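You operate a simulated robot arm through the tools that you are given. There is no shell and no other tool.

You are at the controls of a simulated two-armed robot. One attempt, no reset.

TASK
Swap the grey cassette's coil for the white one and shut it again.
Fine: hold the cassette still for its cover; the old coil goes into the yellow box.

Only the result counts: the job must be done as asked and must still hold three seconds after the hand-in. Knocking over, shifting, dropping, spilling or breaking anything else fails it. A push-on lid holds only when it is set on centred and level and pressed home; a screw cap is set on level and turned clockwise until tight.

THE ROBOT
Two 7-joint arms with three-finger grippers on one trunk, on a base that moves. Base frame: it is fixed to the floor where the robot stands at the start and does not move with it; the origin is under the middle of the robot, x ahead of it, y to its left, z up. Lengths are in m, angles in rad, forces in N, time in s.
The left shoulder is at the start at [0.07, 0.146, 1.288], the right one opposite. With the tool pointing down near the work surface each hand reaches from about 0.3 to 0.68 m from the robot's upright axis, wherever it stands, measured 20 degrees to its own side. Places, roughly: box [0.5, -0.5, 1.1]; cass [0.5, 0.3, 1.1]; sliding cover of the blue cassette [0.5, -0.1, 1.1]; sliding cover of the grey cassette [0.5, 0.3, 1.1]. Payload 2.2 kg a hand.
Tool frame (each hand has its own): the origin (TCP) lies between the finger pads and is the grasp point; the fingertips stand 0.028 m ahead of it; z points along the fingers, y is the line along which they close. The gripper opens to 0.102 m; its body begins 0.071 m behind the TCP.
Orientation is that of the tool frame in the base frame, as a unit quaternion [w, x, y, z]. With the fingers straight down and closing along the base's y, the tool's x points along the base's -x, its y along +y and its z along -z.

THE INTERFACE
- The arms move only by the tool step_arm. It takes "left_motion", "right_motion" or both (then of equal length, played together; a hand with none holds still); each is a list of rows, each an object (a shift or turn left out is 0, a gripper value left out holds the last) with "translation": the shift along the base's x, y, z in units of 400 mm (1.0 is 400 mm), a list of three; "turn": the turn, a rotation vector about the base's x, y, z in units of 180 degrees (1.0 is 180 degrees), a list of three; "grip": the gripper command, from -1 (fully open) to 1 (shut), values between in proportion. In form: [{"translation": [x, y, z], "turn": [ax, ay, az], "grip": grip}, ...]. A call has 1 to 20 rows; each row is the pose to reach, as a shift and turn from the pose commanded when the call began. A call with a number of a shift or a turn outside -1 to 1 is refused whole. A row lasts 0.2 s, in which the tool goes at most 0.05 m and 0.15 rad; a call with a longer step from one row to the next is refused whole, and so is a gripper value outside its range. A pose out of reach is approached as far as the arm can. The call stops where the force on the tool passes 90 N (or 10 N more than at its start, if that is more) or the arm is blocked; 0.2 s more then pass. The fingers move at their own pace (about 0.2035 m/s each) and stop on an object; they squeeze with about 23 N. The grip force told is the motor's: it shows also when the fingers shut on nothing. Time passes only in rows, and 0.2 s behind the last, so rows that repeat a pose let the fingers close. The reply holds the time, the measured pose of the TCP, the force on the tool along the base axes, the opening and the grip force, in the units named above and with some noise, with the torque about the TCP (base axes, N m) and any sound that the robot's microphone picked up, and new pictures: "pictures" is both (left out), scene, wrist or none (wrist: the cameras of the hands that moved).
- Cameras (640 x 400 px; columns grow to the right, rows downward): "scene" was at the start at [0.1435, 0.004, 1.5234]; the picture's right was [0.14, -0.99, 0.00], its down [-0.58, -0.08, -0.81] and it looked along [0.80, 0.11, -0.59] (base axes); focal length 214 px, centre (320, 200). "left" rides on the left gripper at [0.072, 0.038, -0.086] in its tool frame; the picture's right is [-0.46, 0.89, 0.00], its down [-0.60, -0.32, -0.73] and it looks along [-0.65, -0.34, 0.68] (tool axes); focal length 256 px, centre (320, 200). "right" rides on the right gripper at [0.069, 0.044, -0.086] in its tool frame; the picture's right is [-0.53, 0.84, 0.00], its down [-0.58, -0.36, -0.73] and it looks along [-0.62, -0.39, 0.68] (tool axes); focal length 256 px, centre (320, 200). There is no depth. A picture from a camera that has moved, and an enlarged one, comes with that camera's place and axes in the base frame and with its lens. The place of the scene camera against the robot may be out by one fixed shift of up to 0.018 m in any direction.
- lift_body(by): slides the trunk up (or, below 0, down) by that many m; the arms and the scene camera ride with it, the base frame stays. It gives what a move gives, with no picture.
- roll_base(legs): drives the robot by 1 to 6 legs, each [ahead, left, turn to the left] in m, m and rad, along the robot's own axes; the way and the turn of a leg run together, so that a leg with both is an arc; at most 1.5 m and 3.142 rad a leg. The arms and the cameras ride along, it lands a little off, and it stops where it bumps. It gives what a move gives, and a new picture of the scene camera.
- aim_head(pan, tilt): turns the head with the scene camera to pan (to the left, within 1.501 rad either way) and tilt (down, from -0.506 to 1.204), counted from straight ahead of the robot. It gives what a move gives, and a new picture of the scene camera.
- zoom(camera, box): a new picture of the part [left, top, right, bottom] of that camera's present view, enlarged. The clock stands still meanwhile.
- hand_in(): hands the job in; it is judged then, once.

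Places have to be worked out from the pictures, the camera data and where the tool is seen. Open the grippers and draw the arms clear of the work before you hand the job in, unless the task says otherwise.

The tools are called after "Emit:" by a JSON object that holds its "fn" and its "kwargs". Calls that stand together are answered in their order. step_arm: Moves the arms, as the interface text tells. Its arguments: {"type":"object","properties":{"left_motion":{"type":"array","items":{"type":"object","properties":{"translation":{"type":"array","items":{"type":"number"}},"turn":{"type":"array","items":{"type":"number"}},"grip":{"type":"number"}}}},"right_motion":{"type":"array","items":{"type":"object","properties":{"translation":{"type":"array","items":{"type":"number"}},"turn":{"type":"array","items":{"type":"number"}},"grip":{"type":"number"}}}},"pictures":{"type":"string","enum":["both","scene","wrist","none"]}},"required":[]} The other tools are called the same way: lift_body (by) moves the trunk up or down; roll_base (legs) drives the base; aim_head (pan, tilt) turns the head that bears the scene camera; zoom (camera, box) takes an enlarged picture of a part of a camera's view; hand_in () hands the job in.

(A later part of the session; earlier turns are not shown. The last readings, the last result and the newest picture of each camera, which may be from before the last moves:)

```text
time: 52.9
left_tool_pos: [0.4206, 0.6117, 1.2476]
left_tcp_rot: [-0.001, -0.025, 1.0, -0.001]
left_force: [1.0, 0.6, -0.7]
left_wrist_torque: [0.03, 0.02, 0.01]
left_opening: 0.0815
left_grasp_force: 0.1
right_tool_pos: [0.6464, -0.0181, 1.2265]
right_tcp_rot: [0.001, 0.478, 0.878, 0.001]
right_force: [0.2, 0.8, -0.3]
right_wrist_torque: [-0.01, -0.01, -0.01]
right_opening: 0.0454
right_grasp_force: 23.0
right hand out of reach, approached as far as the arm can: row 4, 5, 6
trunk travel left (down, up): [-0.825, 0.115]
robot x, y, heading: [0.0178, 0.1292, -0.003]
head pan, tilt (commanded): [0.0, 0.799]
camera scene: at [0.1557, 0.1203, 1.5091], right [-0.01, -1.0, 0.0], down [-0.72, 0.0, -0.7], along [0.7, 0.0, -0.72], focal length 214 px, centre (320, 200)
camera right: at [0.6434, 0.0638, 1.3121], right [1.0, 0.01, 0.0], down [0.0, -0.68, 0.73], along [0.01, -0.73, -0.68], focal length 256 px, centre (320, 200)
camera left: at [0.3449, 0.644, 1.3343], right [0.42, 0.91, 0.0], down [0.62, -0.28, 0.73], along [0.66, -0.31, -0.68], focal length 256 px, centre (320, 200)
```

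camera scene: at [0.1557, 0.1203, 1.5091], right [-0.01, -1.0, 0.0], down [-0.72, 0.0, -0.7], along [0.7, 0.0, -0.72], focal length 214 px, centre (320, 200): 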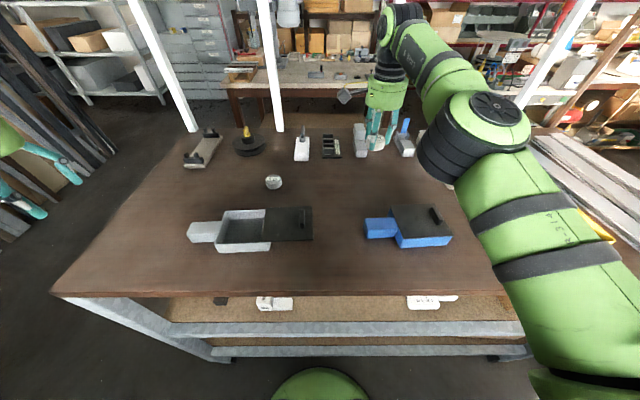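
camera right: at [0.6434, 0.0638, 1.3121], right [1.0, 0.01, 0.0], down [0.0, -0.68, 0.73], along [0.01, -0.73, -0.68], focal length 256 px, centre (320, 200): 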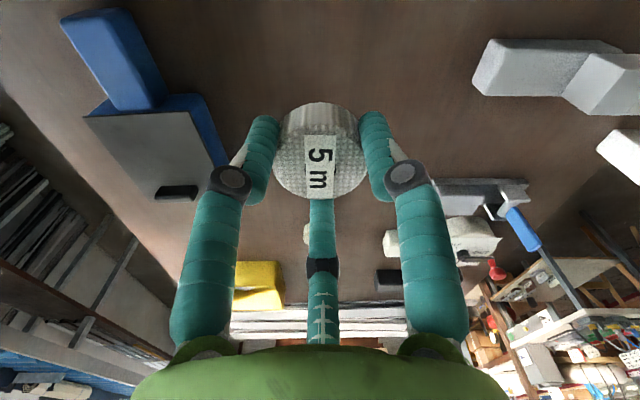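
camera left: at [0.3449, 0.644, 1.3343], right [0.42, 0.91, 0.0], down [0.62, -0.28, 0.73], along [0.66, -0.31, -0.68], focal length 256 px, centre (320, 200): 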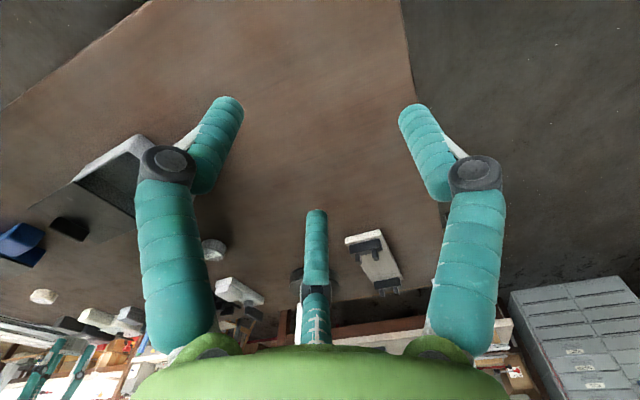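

The white coil is lifted and held level. I carry it over to above the cassette cavity at about (0.463, 0.315).

Emit:
{"fn": "step_arm", "kwargs": {"right_motion": [{"translation": [-0.07, 0.07, 0]}, {"translation": [-0.14, 0.15, 0]}, {"translation": [-0.21, 0.24, 0]}, {"translation": [-0.27, 0.33, 0]}, {"translation": [-0.33, 0.43, 0]}, {"translation": [-0.38, 0.53, 0]}, {"translation": [-0.42, 0.64, 0]}, {"translation": [-0.45, 0.74, 0]}, {"translation": [-0.4585, 0.8328, 0]}, {"translation": [-0.4585, 0.8328, 0]}], "pictures": "both"}}

Emit:
{"fn": "zoom", "kwargs": {"camera": "right", "box": [160, 0, 480, 200]}}

Emit:
{"fn": "zoom", "kwargs": {"camera": "scene", "box": [160, 140, 340, 270]}}

```text
time: 55.1
left_tool_pos: [0.4152, 0.6146, 1.2476]
left_tcp_rot: [0.002, -0.025, 1.0, -0.003]
left_force: [-1.2, -0.2, -1.2]
left_wrist_torque: [-0.03, -0.05, -0.02]
left_opening: 0.0818
left_grasp_force: 0.2
right_tool_pos: [0.4659, 0.2993, 1.2238]
right_tcp_rot: [0.003, 0.478, 0.878, 0.0]
right_force: [-0.3, 0.2, 0.9]
right_wrist_torque: [-0.01, -0.06, 0.0]
right_opening: 0.0461
right_grasp_force: 23.2
right hand out of reach, approached as far as the arm can: row 1, 2, 3, 4, 5, 6, 7, 8, 9, 10
trunk travel left (down, up): [-0.825, 0.115]
robot x, y, heading: [0.0166, 0.1283, -0.006]
head pan, tilt (commanded): [0.0, 0.799]
camera scene: at [0.1503, 0.1245, 1.5096], right [0.0, -1.0, 0.0], down [-0.71, 0.0, -0.7], along [0.7, -0.01, -0.71], focal length 214 px, centre (320, 200)
camera right: at [0.4633, 0.3823, 1.31], right [1.0, 0.01, 0.01], down [0.0, -0.68, 0.73], along [0.01, -0.73, -0.68], focal length 256 px, centre (320, 200)
```

scene: 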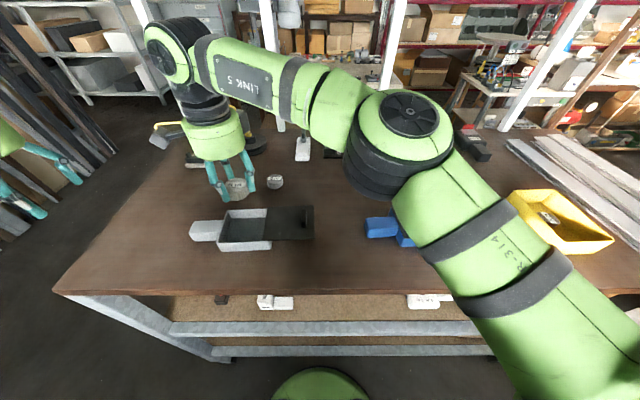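
right: 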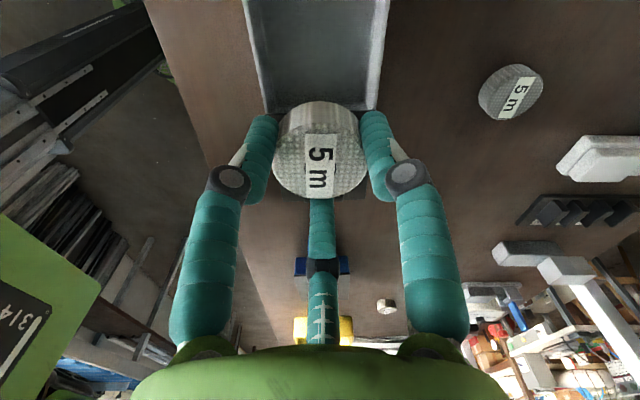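

```text
2.00 times, centred on (320, 100) of right
camera zoom: at [0.4633, 0.3823, 1.31], right [1.0, 0.01, 0.01], down [0.0, -0.68, 0.73], along [0.01, -0.73, -0.68], focal length 512 px, centre (320, 400)
```

zoom: 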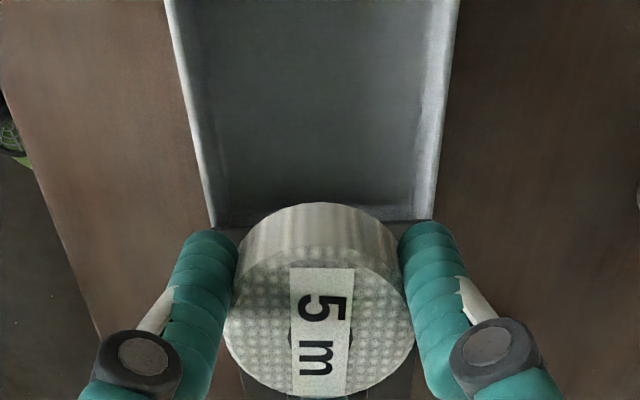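

```text
3.08 times, centred on (250, 205) of scene
camera zoom: at [0.1503, 0.1245, 1.5096], right [0.0, -1.0, 0.0], down [-0.71, 0.0, -0.7], along [0.7, -0.01, -0.71], focal length 660 px, centre (535, 185)
```

zoom: 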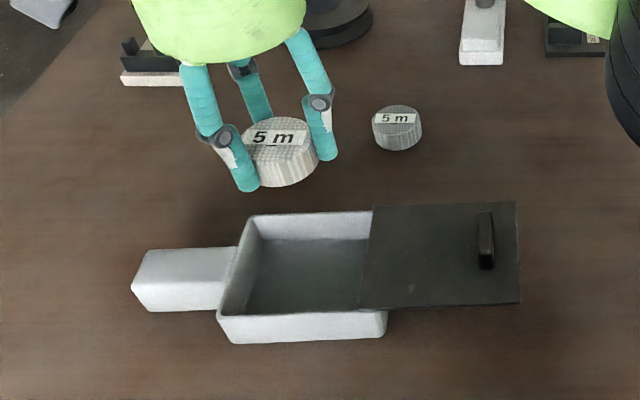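

The arm ended at y 0.299, short of the target, as its joints run out from this stance. I roll the base 7 cm left to the stance that worked before, and look again.

Emit:
{"fn": "roll_base", "kwargs": {"legs": [[-0.015, 0.07, 0]]}}

Emit:
{"fn": "aim_head", "kwargs": {"pan": 0.2, "tilt": 0.85}}

```text
time: 56.1
left_tool_pos: [0.4059, 0.6726, 1.2516]
left_tcp_rot: [0.0, -0.025, 1.0, 0.003]
left_force: [0.8, -0.9, -0.2]
left_wrist_torque: [0.09, -0.01, -0.02]
left_opening: 0.0821
left_grasp_force: 0.0
right_tool_pos: [0.4585, 0.3565, 1.2248]
right_tcp_rot: [-0.001, 0.48, 0.877, 0.003]
right_force: [0.3, -1.0, -0.5]
right_wrist_torque: [0.1, 0.04, 0.0]
right_opening: 0.0458
right_grasp_force: 23.0
trunk travel left (down, up): [-0.825, 0.115]
robot x, y, heading: [0.0017, 0.1961, -0.003]
head pan, tilt (commanded): [0.0, 0.799]
camera scene: at [0.1419, 0.1802, 1.5091], right [-0.01, -1.0, -0.01], down [-0.72, 0.01, -0.7], along [0.7, 0.0, -0.72], focal length 214 px, centre (320, 200)
```

scene: 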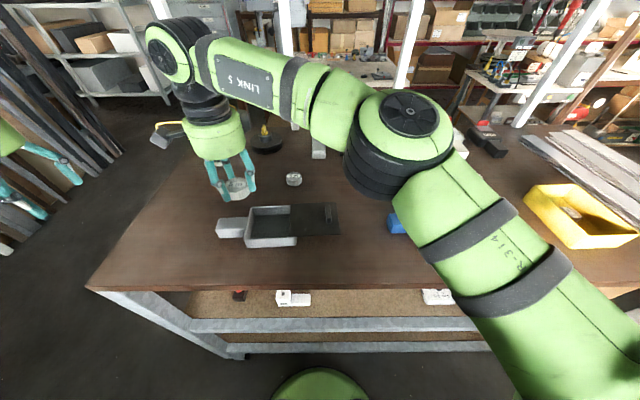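

```text
time: 56.9
left_tool_pos: [0.4051, 0.6796, 1.2481]
left_tcp_rot: [0.001, -0.024, 1.0, 0.001]
left_force: [-0.5, 0.6, 0.5]
left_wrist_torque: [-0.02, 0.02, -0.01]
left_opening: 0.0815
left_grasp_force: 0.0
right_tool_pos: [0.4565, 0.3647, 1.2233]
right_tcp_rot: [0.001, 0.48, 0.878, 0.001]
right_force: [-1.1, 0.5, -0.5]
right_wrist_torque: [-0.02, -0.01, 0.01]
right_opening: 0.0458
right_grasp_force: 22.8
trunk travel left (down, up): [-0.825, 0.115]
robot x, y, heading: [0.0018, 0.1938, -0.004]
head pan, tilt (commanded): [0.201, 0.85]
camera scene: at [0.136, 0.205, 1.5052], right [0.19, -0.98, 0.0], down [-0.74, -0.15, -0.66], along [0.65, 0.13, -0.75], focal length 214 px, centre (320, 200)
```

scene: 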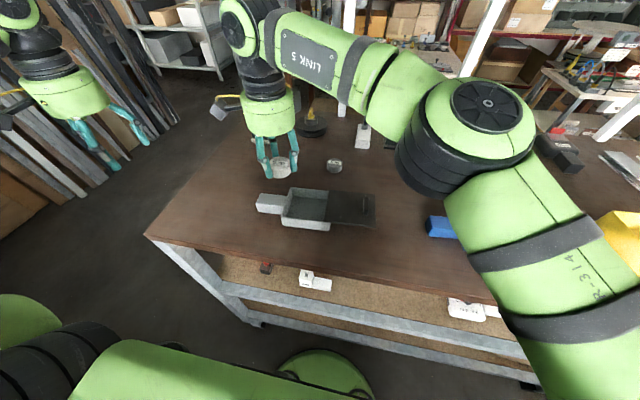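

The base is back at y 0.194. I set the coil over (0.4635, 0.315), still at z 1.22.

Emit:
{"fn": "step_arm", "kwargs": {"right_motion": [{"translation": [0.009, -0.06, 0]}, {"translation": [0.0175, -0.125, 0]}, {"translation": [0.0175, -0.125, 0]}], "pictures": "wrist"}}

Emit:
{"fn": "zoom", "kwargs": {"camera": "right", "box": [160, 0, 480, 200]}}

Emit:
{"fn": "zoom", "kwargs": {"camera": "scene", "box": [230, 140, 390, 250]}}

```text
time: 57.7
left_tool_pos: [0.4058, 0.6811, 1.2482]
left_tcp_rot: [0.001, -0.024, 1.0, 0.0]
left_force: [0.7, 0.2, -0.3]
left_wrist_torque: [-0.02, -0.01, -0.02]
left_opening: 0.0815
left_grasp_force: 0.0
right_tool_pos: [0.4627, 0.315, 1.2238]
right_tcp_rot: [0.002, 0.478, 0.878, -0.001]
right_force: [-0.4, -0.3, -0.9]
right_wrist_torque: [0.0, -0.04, 0.03]
right_opening: 0.0457
right_grasp_force: 23.0
trunk travel left (down, up): [-0.825, 0.115]
robot x, y, heading: [0.001, 0.1974, -0.009]
head pan, tilt (commanded): [0.201, 0.85]
camera right: at [0.4604, 0.3977, 1.3105], right [1.0, 0.01, 0.0], down [0.0, -0.68, 0.73], along [0.01, -0.73, -0.68], focal length 256 px, centre (320, 200)
```

right: 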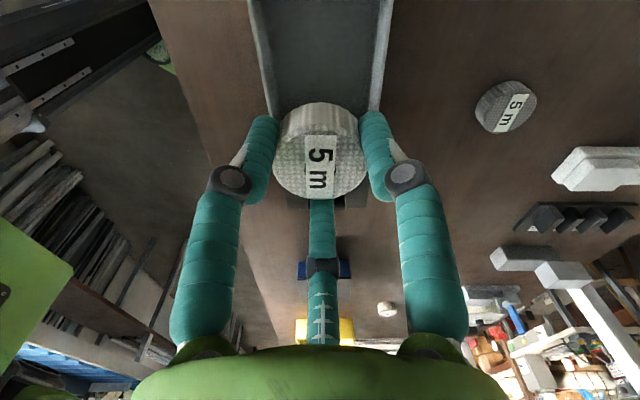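

```text
2.00 times, centred on (320, 100) of right
camera zoom: at [0.4604, 0.3977, 1.3105], right [1.0, 0.01, 0.0], down [0.0, -0.68, 0.73], along [0.01, -0.73, -0.68], focal length 512 px, centre (320, 400)
```

zoom: 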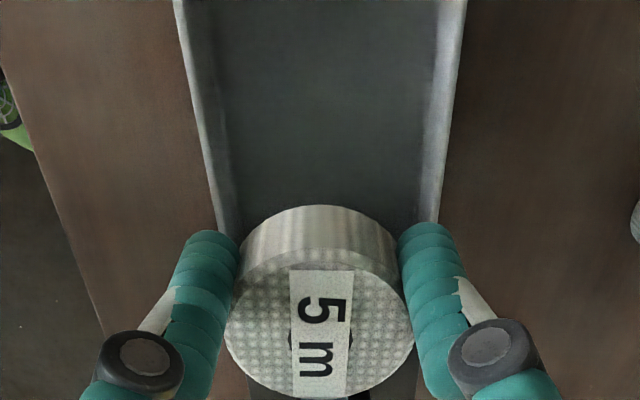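

```text
3.64 times, centred on (310, 195) of scene
camera zoom: at [0.1359, 0.2063, 1.5052], right [0.19, -0.98, 0.0], down [-0.74, -0.15, -0.66], along [0.65, 0.13, -0.75], focal length 780 px, centre (356, 218)
```

zoom: 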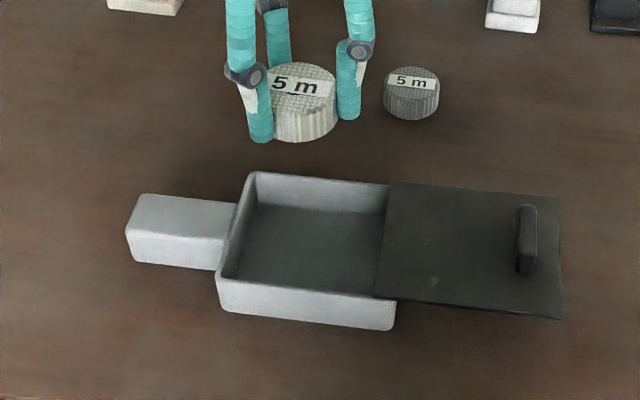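

The picture matches the one after lifting the old coil, so the alignment is right. I lower to just above the rim and check again.

Emit:
{"fn": "step_arm", "kwargs": {"right_motion": [{"translation": [0, 0, -0.08]}, {"translation": [0, 0, -0.16]}, {"translation": [0, 0, -0.22]}, {"translation": [0, 0, -0.23]}, {"translation": [0, 0, -0.23]}], "pictures": "wrist"}}

Emit:
{"fn": "zoom", "kwargs": {"camera": "right", "box": [160, 0, 480, 200]}}

Emit:
{"fn": "zoom", "kwargs": {"camera": "scene", "box": [230, 140, 390, 250]}}

```text
time: 58.9
left_tool_pos: [0.4051, 0.6789, 1.2485]
left_tcp_rot: [0.0, -0.025, 1.0, 0.0]
left_force: [0.0, -1.0, 0.5]
left_wrist_torque: [0.01, -0.02, 0.01]
left_opening: 0.0816
left_grasp_force: 0.1
right_tool_pos: [0.4637, 0.3127, 1.1325]
right_tcp_rot: [0.002, 0.48, 0.877, 0.001]
right_force: [-0.5, -0.2, -0.5]
right_wrist_torque: [0.0, -0.01, 0.0]
right_opening: 0.0458
right_grasp_force: 23.0
trunk travel left (down, up): [-0.825, 0.115]
robot x, y, heading: [0.0059, 0.1961, -0.008]
head pan, tilt (commanded): [0.201, 0.85]
camera right: at [0.4611, 0.3959, 1.2186], right [1.0, 0.01, 0.0], down [0.0, -0.68, 0.73], along [0.01, -0.73, -0.68], focal length 256 px, centre (320, 200)
```

right: 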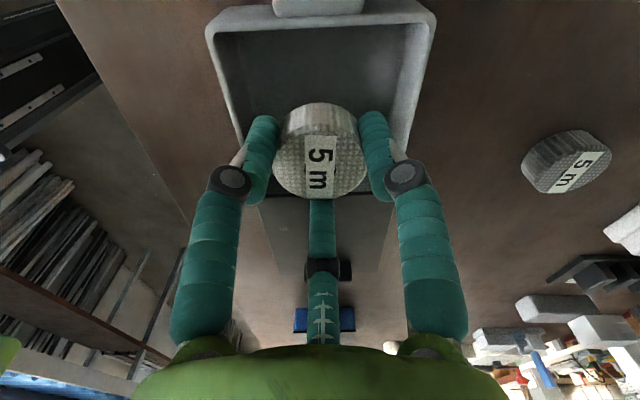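

```text
2.00 times, centred on (320, 100) of right
camera zoom: at [0.4611, 0.3959, 1.2186], right [1.0, 0.01, 0.0], down [0.0, -0.68, 0.73], along [0.01, -0.73, -0.68], focal length 512 px, centre (320, 400)
```

zoom: 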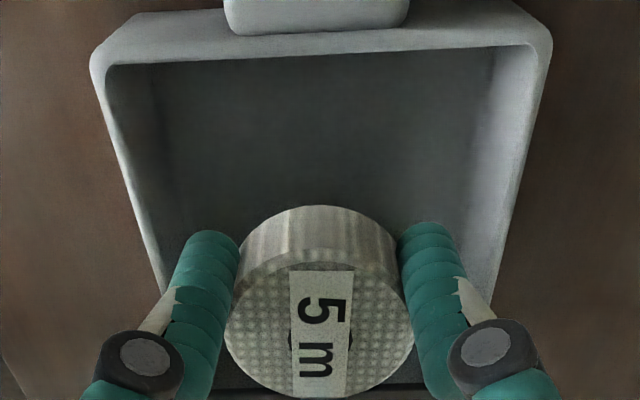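

```text
3.64 times, centred on (310, 195) of scene
camera zoom: at [0.1365, 0.2043, 1.5052], right [0.19, -0.98, 0.0], down [-0.74, -0.15, -0.66], along [0.65, 0.13, -0.75], focal length 780 px, centre (356, 218)
```

zoom: 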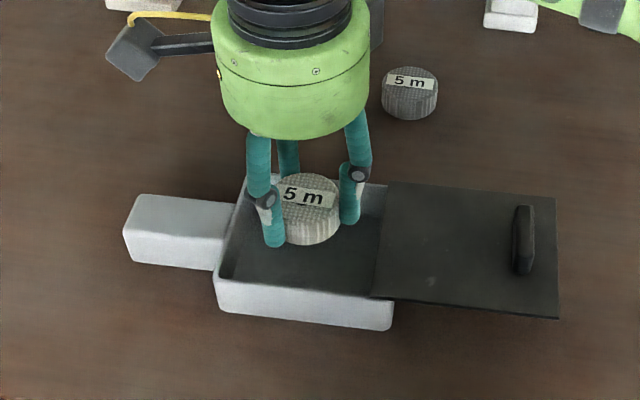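

Everything lines up within 2 mm. I lower the coil to the cavity floor, slowly at the end.

Emit:
{"fn": "step_arm", "kwargs": {"right_motion": [{"translation": [0.002, 0, -0.05]}, {"translation": [0.003, 0, -0.09]}, {"translation": [0.003, 0, -0.105]}, {"translation": [0.003, 0, -0.115]}, {"translation": [0.003, 0, -0.115]}], "pictures": "wrist"}}

Emit:
{"fn": "zoom", "kwargs": {"camera": "right", "box": [160, 60, 480, 260]}}

Emit:
{"fn": "zoom", "kwargs": {"camera": "scene", "box": [230, 140, 390, 250]}}

```text
time: 60.1
left_tool_pos: [0.4043, 0.6791, 1.2496]
left_tcp_rot: [0.001, -0.025, 1.0, 0.0]
left_force: [0.2, -0.1, 0.1]
left_wrist_torque: [0.0, 0.05, -0.02]
left_opening: 0.0815
left_grasp_force: 0.0
right_tool_pos: [0.4652, 0.314, 1.0889]
right_tcp_rot: [0.003, 0.479, 0.878, 0.003]
right_force: [4.5, 0.0, 17.3]
right_wrist_torque: [-0.02, -0.14, -0.01]
right_opening: 0.0458
right_grasp_force: 22.9
trunk travel left (down, up): [-0.825, 0.115]
robot x, y, heading: [0.0017, 0.1984, -0.007]
head pan, tilt (commanded): [0.201, 0.85]
camera right: at [0.4623, 0.396, 1.1745], right [1.0, 0.01, 0.01], down [0.0, -0.68, 0.73], along [0.01, -0.73, -0.68], focal length 256 px, centre (320, 200)
```

right: 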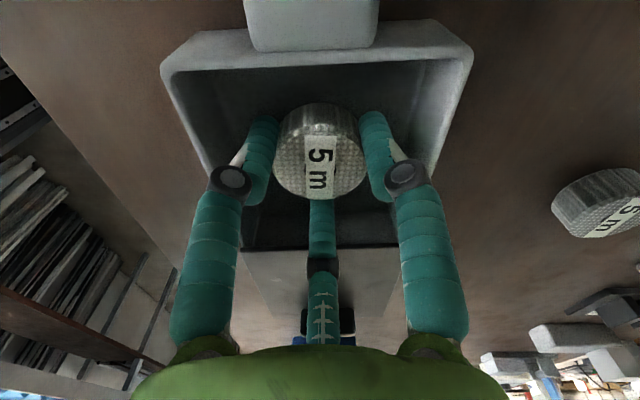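

```text
2.00 times, centred on (320, 160) of right
camera zoom: at [0.4623, 0.396, 1.1745], right [1.0, 0.01, 0.01], down [0.0, -0.68, 0.73], along [0.01, -0.73, -0.68], focal length 512 px, centre (320, 280)
```

zoom: 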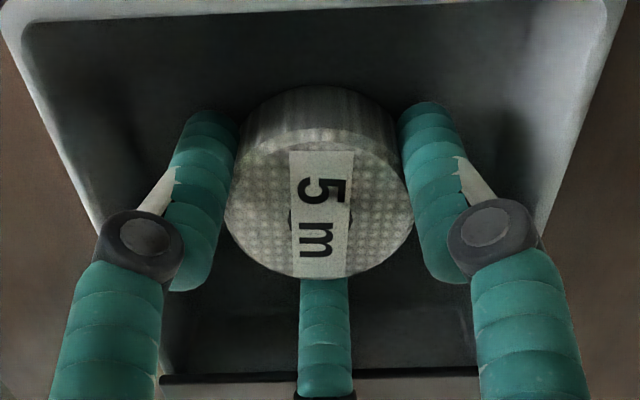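

```text
3.64 times, centred on (310, 195) of scene
camera zoom: at [0.1353, 0.2035, 1.5056], right [0.19, -0.98, 0.0], down [-0.74, -0.15, -0.66], along [0.65, 0.13, -0.75], focal length 780 px, centre (356, 218)
```

zoom: 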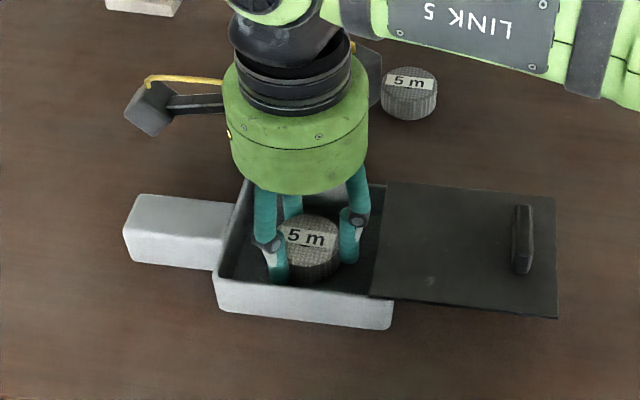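

The coil has met the floor (17 N up at z 1.089). I ease up 2 mm, open the fingers just enough, and lift straight out.

Emit:
{"fn": "step_arm", "kwargs": {"right_motion": [{"translation": [0.002, 0, -0.109]}], "pictures": "none"}}

```text
time: 60.4
left_tool_pos: [0.4006, 0.6766, 1.2502]
left_tcp_rot: [0.003, -0.024, 1.0, 0.001]
left_force: [0.5, -0.1, -0.5]
left_wrist_torque: [0.03, 0.04, 0.0]
left_opening: 0.0816
left_grasp_force: 0.1
right_tool_pos: [0.4646, 0.3133, 1.0811]
right_tcp_rot: [0.007, 0.479, 0.877, 0.014]
right_force: [-6.8, -4.2, 27.4]
right_wrist_torque: [-0.9, 0.41, -0.18]
right_opening: 0.0465
right_grasp_force: 23.6
trunk travel left (down, up): [-0.825, 0.115]
robot x, y, heading: [0.0033, 0.1994, -0.008]
head pan, tilt (commanded): [0.201, 0.85]
stopped in row 1 (right hand): the force on the tool passed its limit at 118 N (the readings are from after the stop); the commanded pose is now the measured one
```

I misjudged that row: it was counted from the new start pose, so it pressed down hard and stopped. I ease up 6 mm at once and look for any harm.

Emit:
{"fn": "step_arm", "kwargs": {"right_motion": [{"translation": [0, 0, 0.008]}, {"translation": [0, 0, 0.012]}], "pictures": "both"}}

Emit:
{"fn": "zoom", "kwargs": {"camera": "right", "box": [160, 60, 480, 260]}}

Emit:
{"fn": "zoom", "kwargs": {"camera": "scene", "box": [230, 140, 390, 250]}}

```text
time: 61.0
left_tool_pos: [0.403, 0.6793, 1.2495]
left_tcp_rot: [0.0, -0.024, 1.0, 0.0]
left_force: [-1.6, -1.3, 0.0]
left_wrist_torque: [0.01, -0.02, -0.01]
left_opening: 0.0816
left_grasp_force: 0.1
right_tool_pos: [0.4671, 0.3155, 1.0828]
right_tcp_rot: [0.005, 0.48, 0.877, 0.011]
right_force: [-2.8, 0.1, 7.0]
right_wrist_torque: [-0.28, 0.12, -0.11]
right_opening: 0.0464
right_grasp_force: 23.0
trunk travel left (down, up): [-0.825, 0.115]
robot x, y, heading: [0.0035, 0.195, -0.003]
head pan, tilt (commanded): [0.201, 0.85]
camera scene: at [0.1346, 0.2038, 1.5051], right [0.19, -0.98, 0.0], down [-0.74, -0.15, -0.66], along [0.65, 0.13, -0.75], focal length 214 px, centre (320, 200)
camera right: at [0.4636, 0.3964, 1.1696], right [1.0, 0.01, 0.02], down [-0.01, -0.69, 0.72], along [0.02, -0.72, -0.69], focal length 256 px, centre (320, 200)
```

scene: 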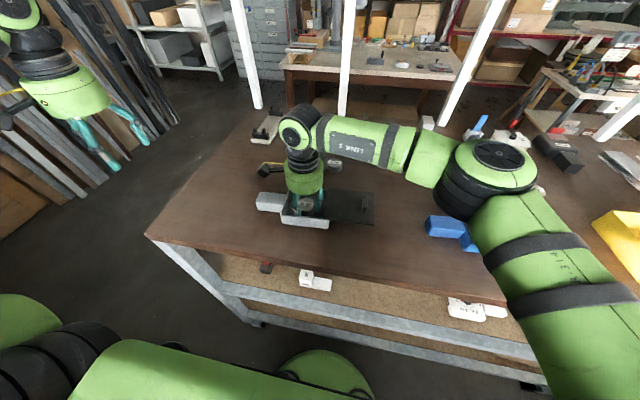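
right: 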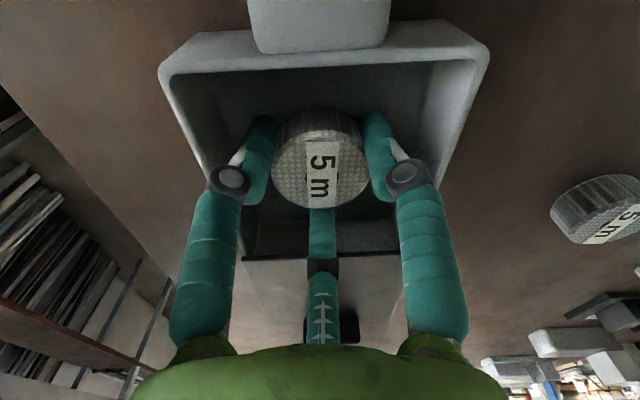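

```text
2.00 times, centred on (320, 160) of right
camera zoom: at [0.4636, 0.3964, 1.1696], right [1.0, 0.01, 0.02], down [-0.01, -0.69, 0.72], along [0.02, -0.72, -0.69], focal length 512 px, centre (320, 280)
```

zoom: 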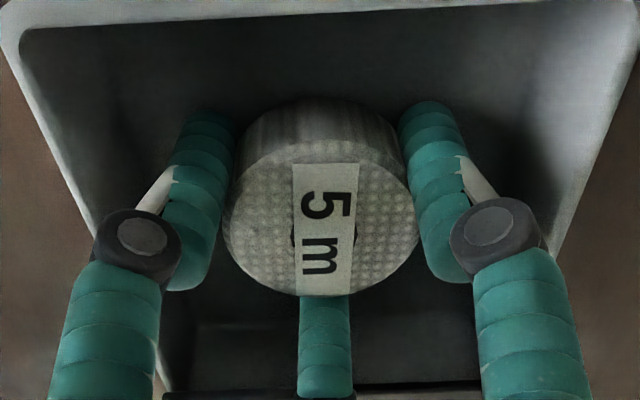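

```text
3.64 times, centred on (310, 195) of scene
camera zoom: at [0.1346, 0.2038, 1.5051], right [0.19, -0.98, 0.0], down [-0.74, -0.15, -0.66], along [0.65, 0.13, -0.75], focal length 780 px, centre (356, 218)
```

zoom: 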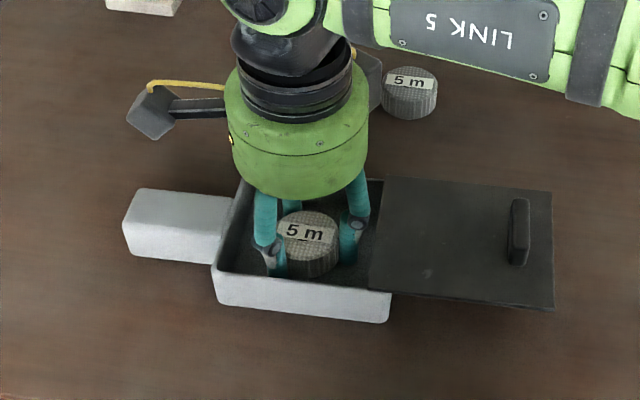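

No visible harm: the coil slid up a little in the fingers and the cassette is intact. I ease up 2 mm more and open the fingers, without any other motion.

Emit:
{"fn": "step_arm", "kwargs": {"right_motion": [{"translation": [0, 0, 0.005]}, {"translation": [0, 0, 0.005], "grip": 0.05}, {"translation": [0, 0, 0.005], "grip": -0.02}, {"translation": [0, 0, 0.005], "grip": -0.02}], "pictures": "both"}}

Emit:
{"fn": "zoom", "kwargs": {"camera": "right", "box": [160, 60, 480, 260]}}

Emit:
{"fn": "zoom", "kwargs": {"camera": "scene", "box": [230, 140, 390, 250]}}

```text
time: 62.0
left_tool_pos: [0.4053, 0.6785, 1.2474]
left_tcp_rot: [0.0, -0.024, 1.0, 0.0]
left_force: [0.4, -0.9, 0.6]
left_wrist_torque: [0.02, -0.02, 0.01]
left_opening: 0.0813
left_grasp_force: 0.1
right_tool_pos: [0.4701, 0.3143, 1.0848]
right_tcp_rot: [0.005, 0.48, 0.877, 0.012]
right_force: [-0.2, 0.1, -0.4]
right_wrist_torque: [0.01, -0.04, 0.01]
right_opening: 0.0519
right_grasp_force: 0.1
trunk travel left (down, up): [-0.825, 0.115]
robot x, y, heading: [0.0013, 0.1968, -0.008]
head pan, tilt (commanded): [0.201, 0.85]
camera scene: at [0.1371, 0.2041, 1.5051], right [0.19, -0.98, 0.0], down [-0.74, -0.15, -0.66], along [0.65, 0.13, -0.75], focal length 214 px, centre (320, 200)
camera right: at [0.4659, 0.3968, 1.1718], right [1.0, 0.01, 0.02], down [-0.01, -0.69, 0.72], along [0.02, -0.72, -0.69], focal length 256 px, centre (320, 200)
```

scene: 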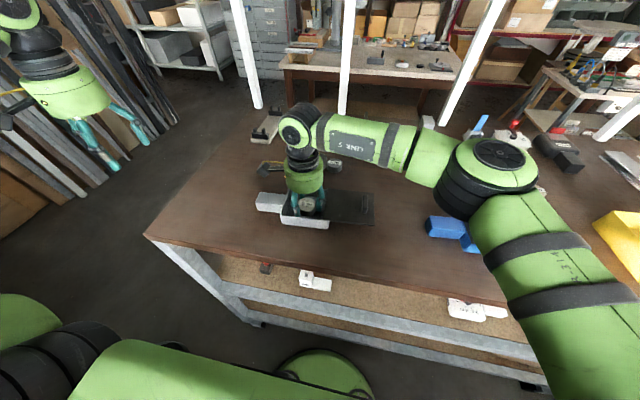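
right: 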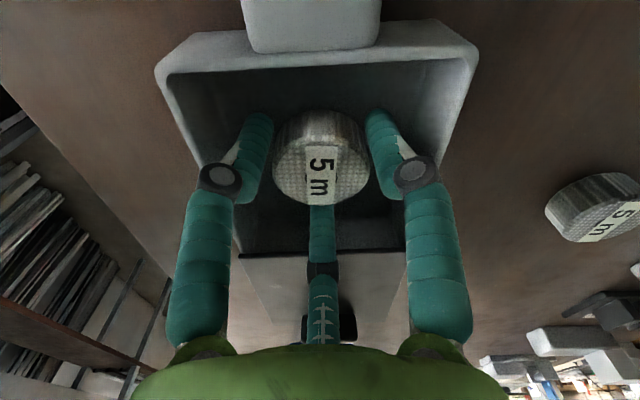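

```text
2.00 times, centred on (320, 160) of right
camera zoom: at [0.4659, 0.3968, 1.1718], right [1.0, 0.01, 0.02], down [-0.01, -0.69, 0.72], along [0.02, -0.72, -0.69], focal length 512 px, centre (320, 280)
```

zoom: 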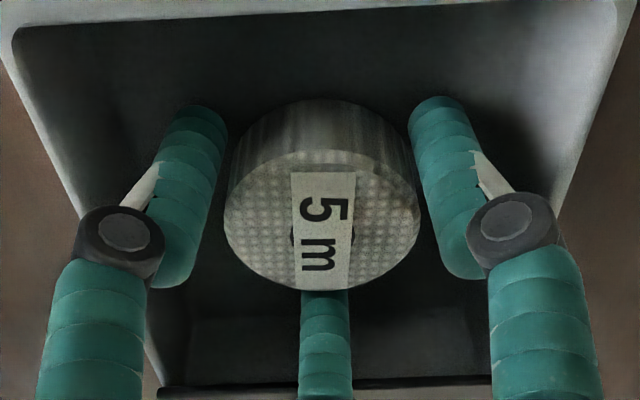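

```text
3.64 times, centred on (310, 195) of scene
camera zoom: at [0.1371, 0.2041, 1.5051], right [0.19, -0.98, 0.0], down [-0.74, -0.15, -0.66], along [0.65, 0.13, -0.75], focal length 780 px, centre (356, 218)
```

zoom: 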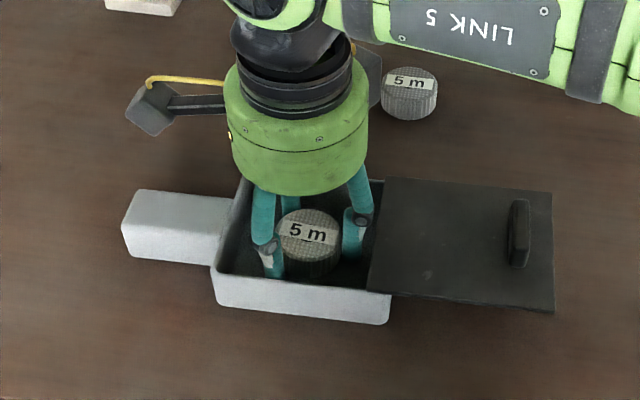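

The fingers are free of the coil, with zero force. I lift the right hand straight up.

Emit:
{"fn": "step_arm", "kwargs": {"right_motion": [{"translation": [0, 0, 0.02]}, {"translation": [0, 0, 0.06]}, {"translation": [0, 0, 0.12]}, {"translation": [0, 0, 0.22]}, {"translation": [0, 0, 0.32]}, {"translation": [0, 0, 0.35]}, {"translation": [0, 0, 0.35]}], "pictures": "both"}}

Emit:
{"fn": "zoom", "kwargs": {"camera": "right", "box": [160, 0, 480, 200]}}

Emit:
{"fn": "zoom", "kwargs": {"camera": "scene", "box": [230, 140, 390, 250]}}

```text
time: 63.6
left_tool_pos: [0.405, 0.6791, 1.2481]
left_tcp_rot: [0.0, -0.024, 1.0, 0.0]
left_force: [0.4, 0.8, 0.1]
left_wrist_torque: [0.04, -0.01, -0.02]
left_opening: 0.0816
left_grasp_force: 0.0
right_tool_pos: [0.4685, 0.3127, 1.2248]
right_tcp_rot: [0.005, 0.48, 0.877, 0.011]
right_force: [0.6, 0.1, -0.7]
right_wrist_torque: [-0.01, 0.01, 0.01]
right_opening: 0.052
right_grasp_force: 0.1
trunk travel left (down, up): [-0.825, 0.115]
robot x, y, heading: [0.005, 0.1964, -0.006]
head pan, tilt (commanded): [0.201, 0.85]
camera scene: at [0.1369, 0.2039, 1.5052], right [0.19, -0.98, 0.0], down [-0.74, -0.15, -0.66], along [0.65, 0.13, -0.75], focal length 214 px, centre (320, 200)
camera right: at [0.4646, 0.3952, 1.3117], right [1.0, 0.01, 0.02], down [-0.01, -0.69, 0.72], along [0.02, -0.72, -0.69], focal length 256 px, centre (320, 200)
```

scene: 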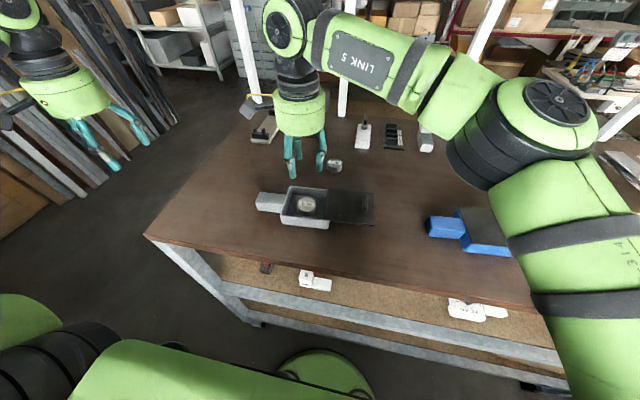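
right: 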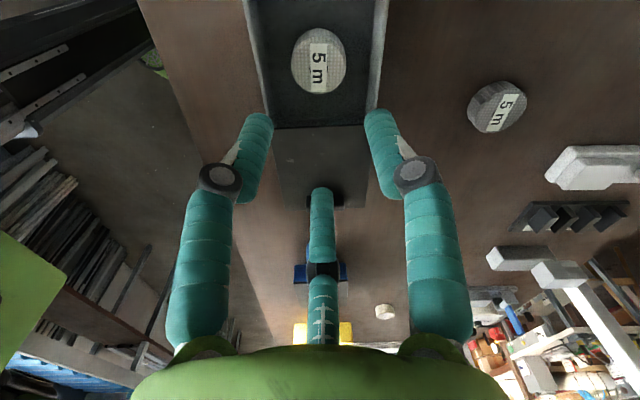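

```text
2.00 times, centred on (320, 100) of right
camera zoom: at [0.4646, 0.3952, 1.3117], right [1.0, 0.01, 0.02], down [-0.01, -0.69, 0.72], along [0.02, -0.72, -0.69], focal length 512 px, centre (320, 400)
```

zoom: 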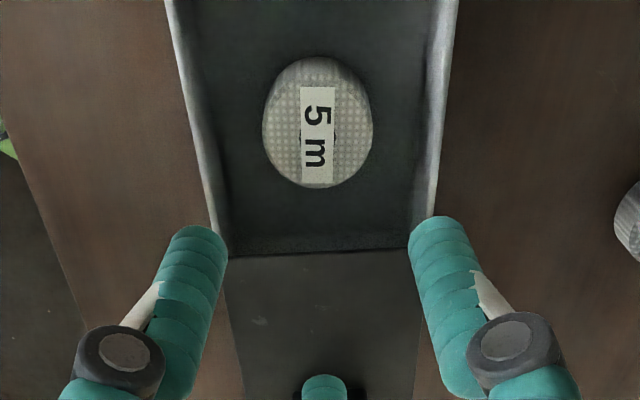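

```text
3.64 times, centred on (310, 195) of scene
camera zoom: at [0.1369, 0.2039, 1.5052], right [0.19, -0.98, 0.0], down [-0.74, -0.15, -0.66], along [0.65, 0.13, -0.75], focal length 780 px, centre (356, 218)
```

zoom: 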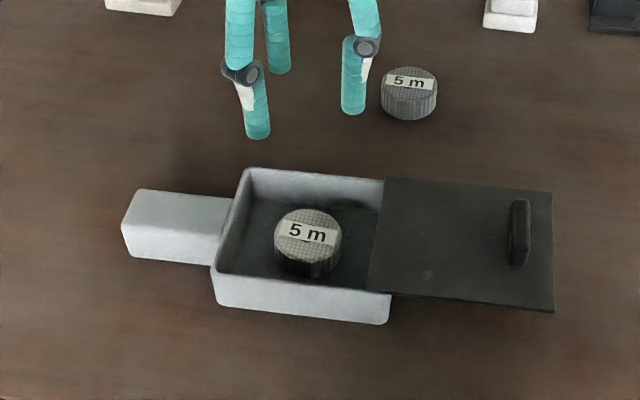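

The white coil lies flat and centred in the cavity, where the old one was; the cassette moved only about 3 mm. I first level the right tool (it got tilted by about 1.4°).

Emit:
{"fn": "step_arm", "kwargs": {"right_motion": [{"turn": [-0.0046, 0.0061, 0]}, {"turn": [-0.0046, 0.0061, 0]}], "pictures": "none"}}

Emit:
{"fn": "zoom", "kwargs": {"camera": "right", "box": [220, 0, 420, 125]}}

Emit:
{"fn": "zoom", "kwargs": {"camera": "scene", "box": [275, 175, 345, 235]}}

```text
time: 64.2
left_tool_pos: [0.4056, 0.6789, 1.2482]
left_tcp_rot: [0.0, -0.024, 1.0, 0.0]
left_force: [0.6, 0.0, -0.7]
left_wrist_torque: [0.01, 0.01, -0.04]
left_opening: 0.0817
left_grasp_force: 0.1
right_tool_pos: [0.469, 0.3137, 1.2251]
right_tcp_rot: [0.0, 0.479, 0.878, 0.0]
right_force: [-0.1, -0.4, -0.8]
right_wrist_torque: [0.02, 0.0, 0.0]
right_opening: 0.0519
right_grasp_force: 0.2
trunk travel left (down, up): [-0.825, 0.115]
robot x, y, heading: [0.0023, 0.2023, -0.008]
head pan, tilt (commanded): [0.201, 0.85]
```

```text
3.20 times, centred on (320, 62) of right
camera zoom: at [0.4666, 0.3966, 1.3104], right [1.0, 0.01, 0.0], down [0.0, -0.68, 0.73], along [0.0, -0.73, -0.68], focal length 819 px, centre (320, 640)
```

zoom: 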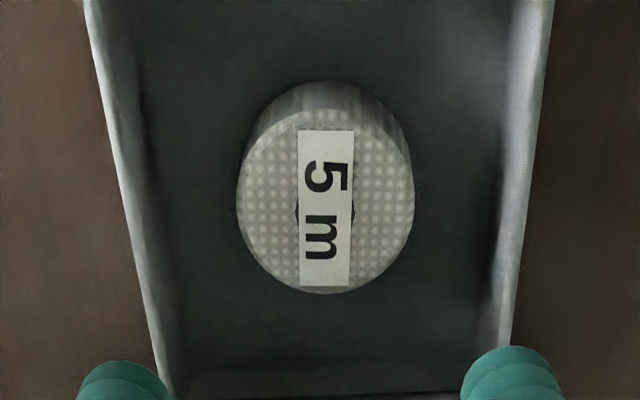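

```text
6.67 times, centred on (310, 205) of scene
camera zoom: at [0.1368, 0.204, 1.5052], right [0.19, -0.98, 0.0], down [-0.74, -0.15, -0.66], along [0.65, 0.13, -0.75], focal length 1430 px, centre (387, 167)
```

zoom: 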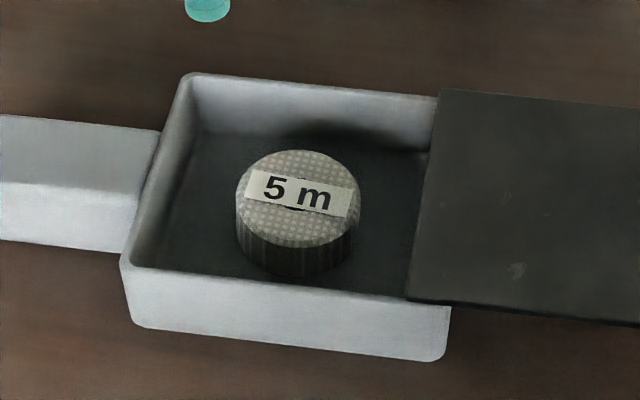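

The tool is level again and the coil lies flat in the middle. I turn the right hand back by 60° while moving it to above the open cover's knob.

Emit:
{"fn": "step_arm", "kwargs": {"right_motion": [{"translation": [0.001, -0.045, 0], "turn": [0, 0, 0.0417]}, {"translation": [0.002, -0.09, 0], "turn": [0, 0, 0.0833]}, {"translation": [0.003, -0.135, 0], "turn": [0, 0, 0.125]}, {"translation": [0.004, -0.18, 0], "turn": [0, 0, 0.1667]}, {"translation": [0.006, -0.225, 0], "turn": [0, 0, 0.2083]}, {"translation": [0.008, -0.27, -0.01], "turn": [0, 0, 0.25]}, {"translation": [0.01, -0.315, -0.03], "turn": [0, 0, 0.2917]}, {"translation": [0.01, -0.36, -0.05], "turn": [0, 0, 0.3333]}, {"translation": [0.01, -0.36, -0.05], "turn": [0, 0, 0.3333], "grip": -0.3}], "pictures": "both"}}

Emit:
{"fn": "zoom", "kwargs": {"camera": "right", "box": [160, 20, 480, 220]}}

Emit:
{"fn": "zoom", "kwargs": {"camera": "scene", "box": [230, 140, 390, 250]}}

```text
time: 66.2
left_tool_pos: [0.4049, 0.6797, 1.2489]
left_tcp_rot: [0.0, -0.024, 1.0, 0.0]
left_force: [0.3, 0.8, -1.4]
left_wrist_torque: [-0.01, -0.02, 0.0]
left_opening: 0.0816
left_grasp_force: 0.1
right_tool_pos: [0.4711, 0.1723, 1.2032]
right_tcp_rot: [0.0, -0.023, 1.0, 0.0]
right_force: [-0.1, 0.4, 0.6]
right_wrist_torque: [0.03, -0.02, 0.0]
right_opening: 0.0663
right_grasp_force: 0.1
trunk travel left (down, up): [-0.825, 0.115]
robot x, y, heading: [0.0041, 0.1958, -0.008]
head pan, tilt (commanded): [0.201, 0.85]
camera scene: at [0.1365, 0.2046, 1.5052], right [0.19, -0.98, 0.0], down [-0.74, -0.15, -0.66], along [0.65, 0.13, -0.75], focal length 214 px, centre (320, 200)
camera right: at [0.3996, 0.2136, 1.2895], right [0.49, 0.87, 0.0], down [0.59, -0.34, 0.73], along [0.64, -0.36, -0.68], focal length 256 px, centre (320, 200)
```

scene: 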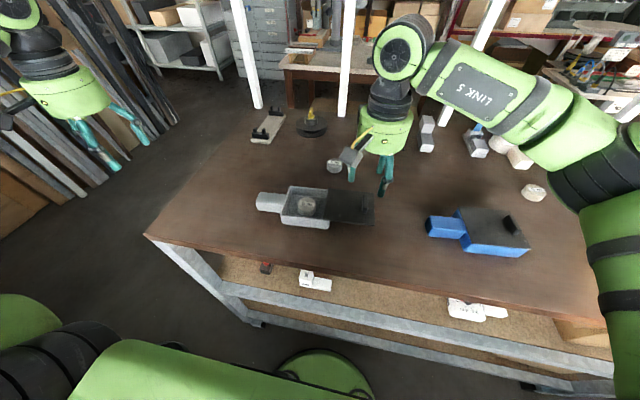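
right: 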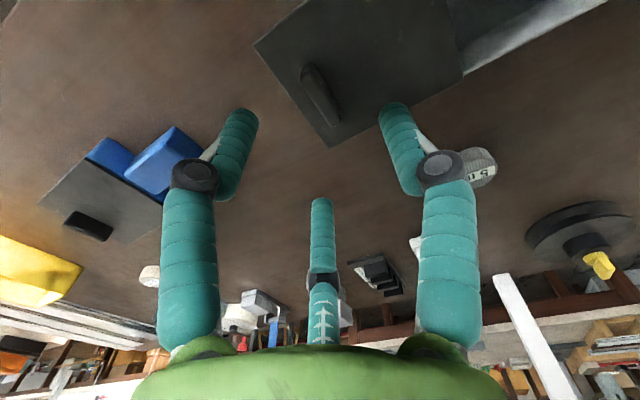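

```text
2.00 times, centred on (320, 120) of right
camera zoom: at [0.3996, 0.2136, 1.2895], right [0.49, 0.87, 0.0], down [0.59, -0.34, 0.73], along [0.64, -0.36, -0.68], focal length 512 px, centre (320, 360)
```

zoom: 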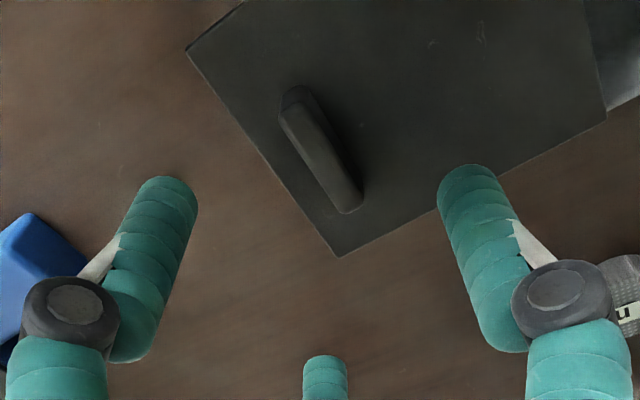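

```text
3.64 times, centred on (310, 195) of scene
camera zoom: at [0.1365, 0.2046, 1.5052], right [0.19, -0.98, 0.0], down [-0.74, -0.15, -0.66], along [0.65, 0.13, -0.75], focal length 780 px, centre (356, 218)
```

zoom: 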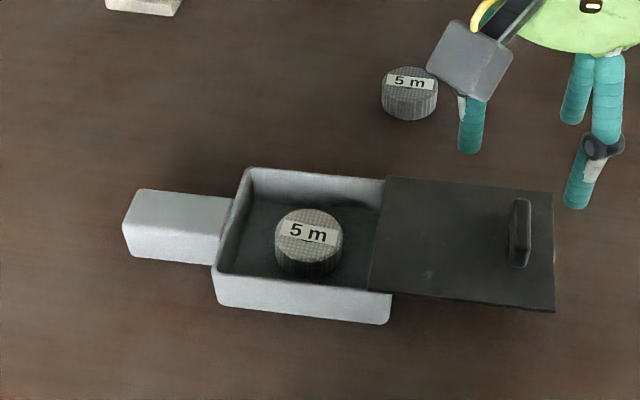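

The knob lies at about (0.475, 0.172). First I bring the left hand, fully open, back above the tab to hold the cassette.

Emit:
{"fn": "step_arm", "kwargs": {"left_motion": [{"translation": [0.021, -0.092, 0], "grip": -1}, {"translation": [0.042, -0.184, -0.01], "grip": -1}, {"translation": [0.064, -0.276, -0.03], "grip": -1}, {"translation": [0.085, -0.368, -0.06], "grip": -1}, {"translation": [0.106, -0.46, -0.09], "grip": -1}, {"translation": [0.128, -0.552, -0.12], "grip": -1}, {"translation": [0.149, -0.644, -0.1475], "grip": -1}, {"translation": [0.149, -0.644, -0.1475], "grip": -1}], "right_motion": [{"translation": [0.0125, -0.0125, 0]}, {"translation": [0.0125, -0.0125, 0]}, {"translation": [0.0125, -0.0125, 0]}, {"translation": [0.0125, -0.0125, 0]}, {"translation": [0.0125, -0.0125, 0]}, {"translation": [0.0125, -0.0125, 0]}, {"translation": [0.0125, -0.0125, 0]}, {"translation": [0.0125, -0.0125, 0]}], "pictures": "both"}}

Emit:
{"fn": "zoom", "kwargs": {"camera": "left", "box": [100, 20, 420, 220]}}

Emit:
{"fn": "zoom", "kwargs": {"camera": "right", "box": [160, 20, 480, 220]}}

```text
time: 68.0
left_tool_pos: [0.4653, 0.4224, 1.189]
left_tcp_rot: [-0.001, -0.025, 1.0, 0.0]
left_force: [0.0, 1.4, 0.0]
left_wrist_torque: [0.01, 0.0, 0.03]
left_opening: 0.1022
left_grasp_force: 0.1
right_tool_pos: [0.4768, 0.1684, 1.2045]
right_tcp_rot: [0.001, -0.023, 1.0, 0.0]
right_force: [-0.5, -0.5, -0.2]
right_wrist_torque: [-0.01, -0.03, 0.0]
right_opening: 0.0661
right_grasp_force: 0.0
trunk travel left (down, up): [-0.825, 0.115]
robot x, y, heading: [0.0048, 0.1992, -0.008]
head pan, tilt (commanded): [0.201, 0.85]
camera scene: at [0.1362, 0.2048, 1.5052], right [0.19, -0.98, 0.0], down [-0.74, -0.15, -0.66], along [0.65, 0.13, -0.75], focal length 214 px, centre (320, 200)
camera right: at [0.4043, 0.209, 1.2899], right [0.49, 0.87, 0.0], down [0.59, -0.34, 0.73], along [0.64, -0.36, -0.68], focal length 256 px, centre (320, 200)
camera left: at [0.3907, 0.455, 1.2754], right [0.42, 0.91, 0.0], down [0.62, -0.29, 0.73], along [0.66, -0.31, -0.68], focal length 256 px, centre (320, 200)
```

scene: 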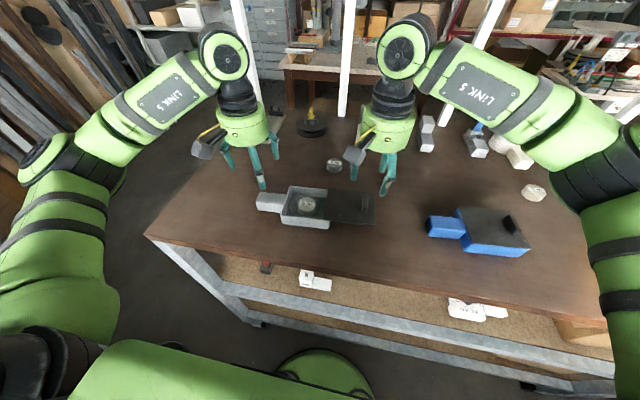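
right: 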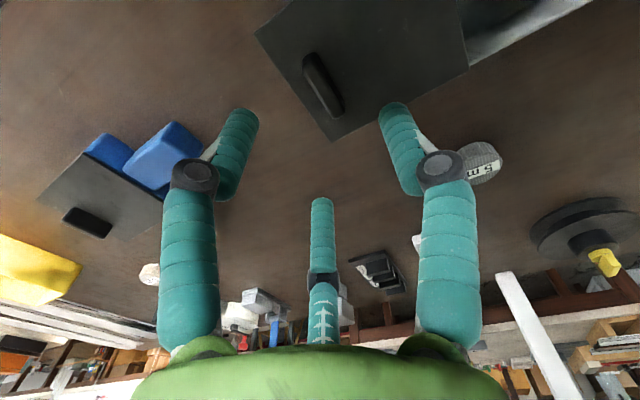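
left: 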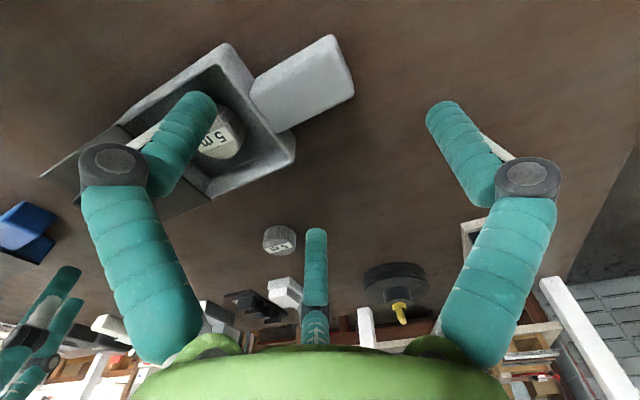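

```text
2.00 times, centred on (260, 120) of left
camera zoom: at [0.3907, 0.455, 1.2754], right [0.42, 0.91, 0.0], down [0.62, -0.29, 0.73], along [0.66, -0.31, -0.68], focal length 512 px, centre (440, 360)
```

zoom: 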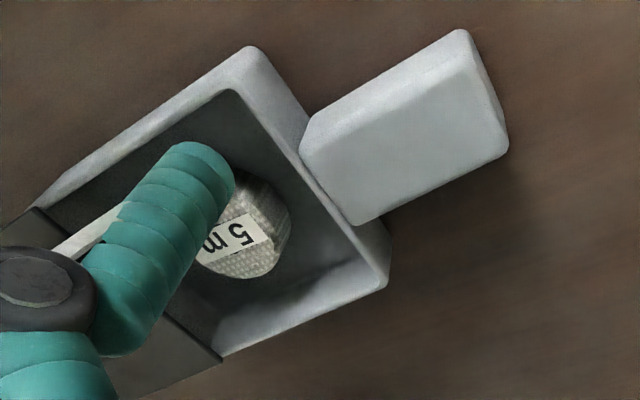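

```text
2.00 times, centred on (320, 120) of right
camera zoom: at [0.4043, 0.209, 1.2899], right [0.49, 0.87, 0.0], down [0.59, -0.34, 0.73], along [0.64, -0.36, -0.68], focal length 512 px, centre (320, 360)
```

zoom: 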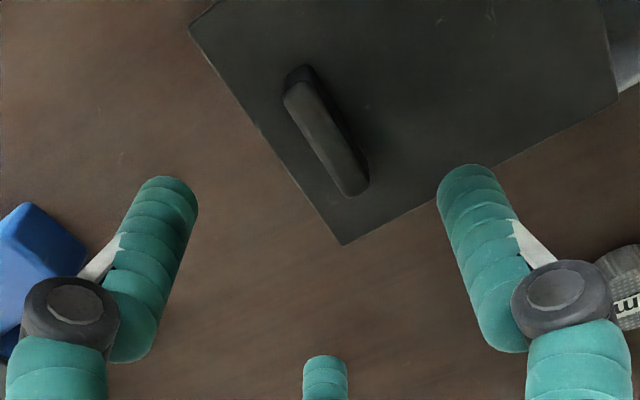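

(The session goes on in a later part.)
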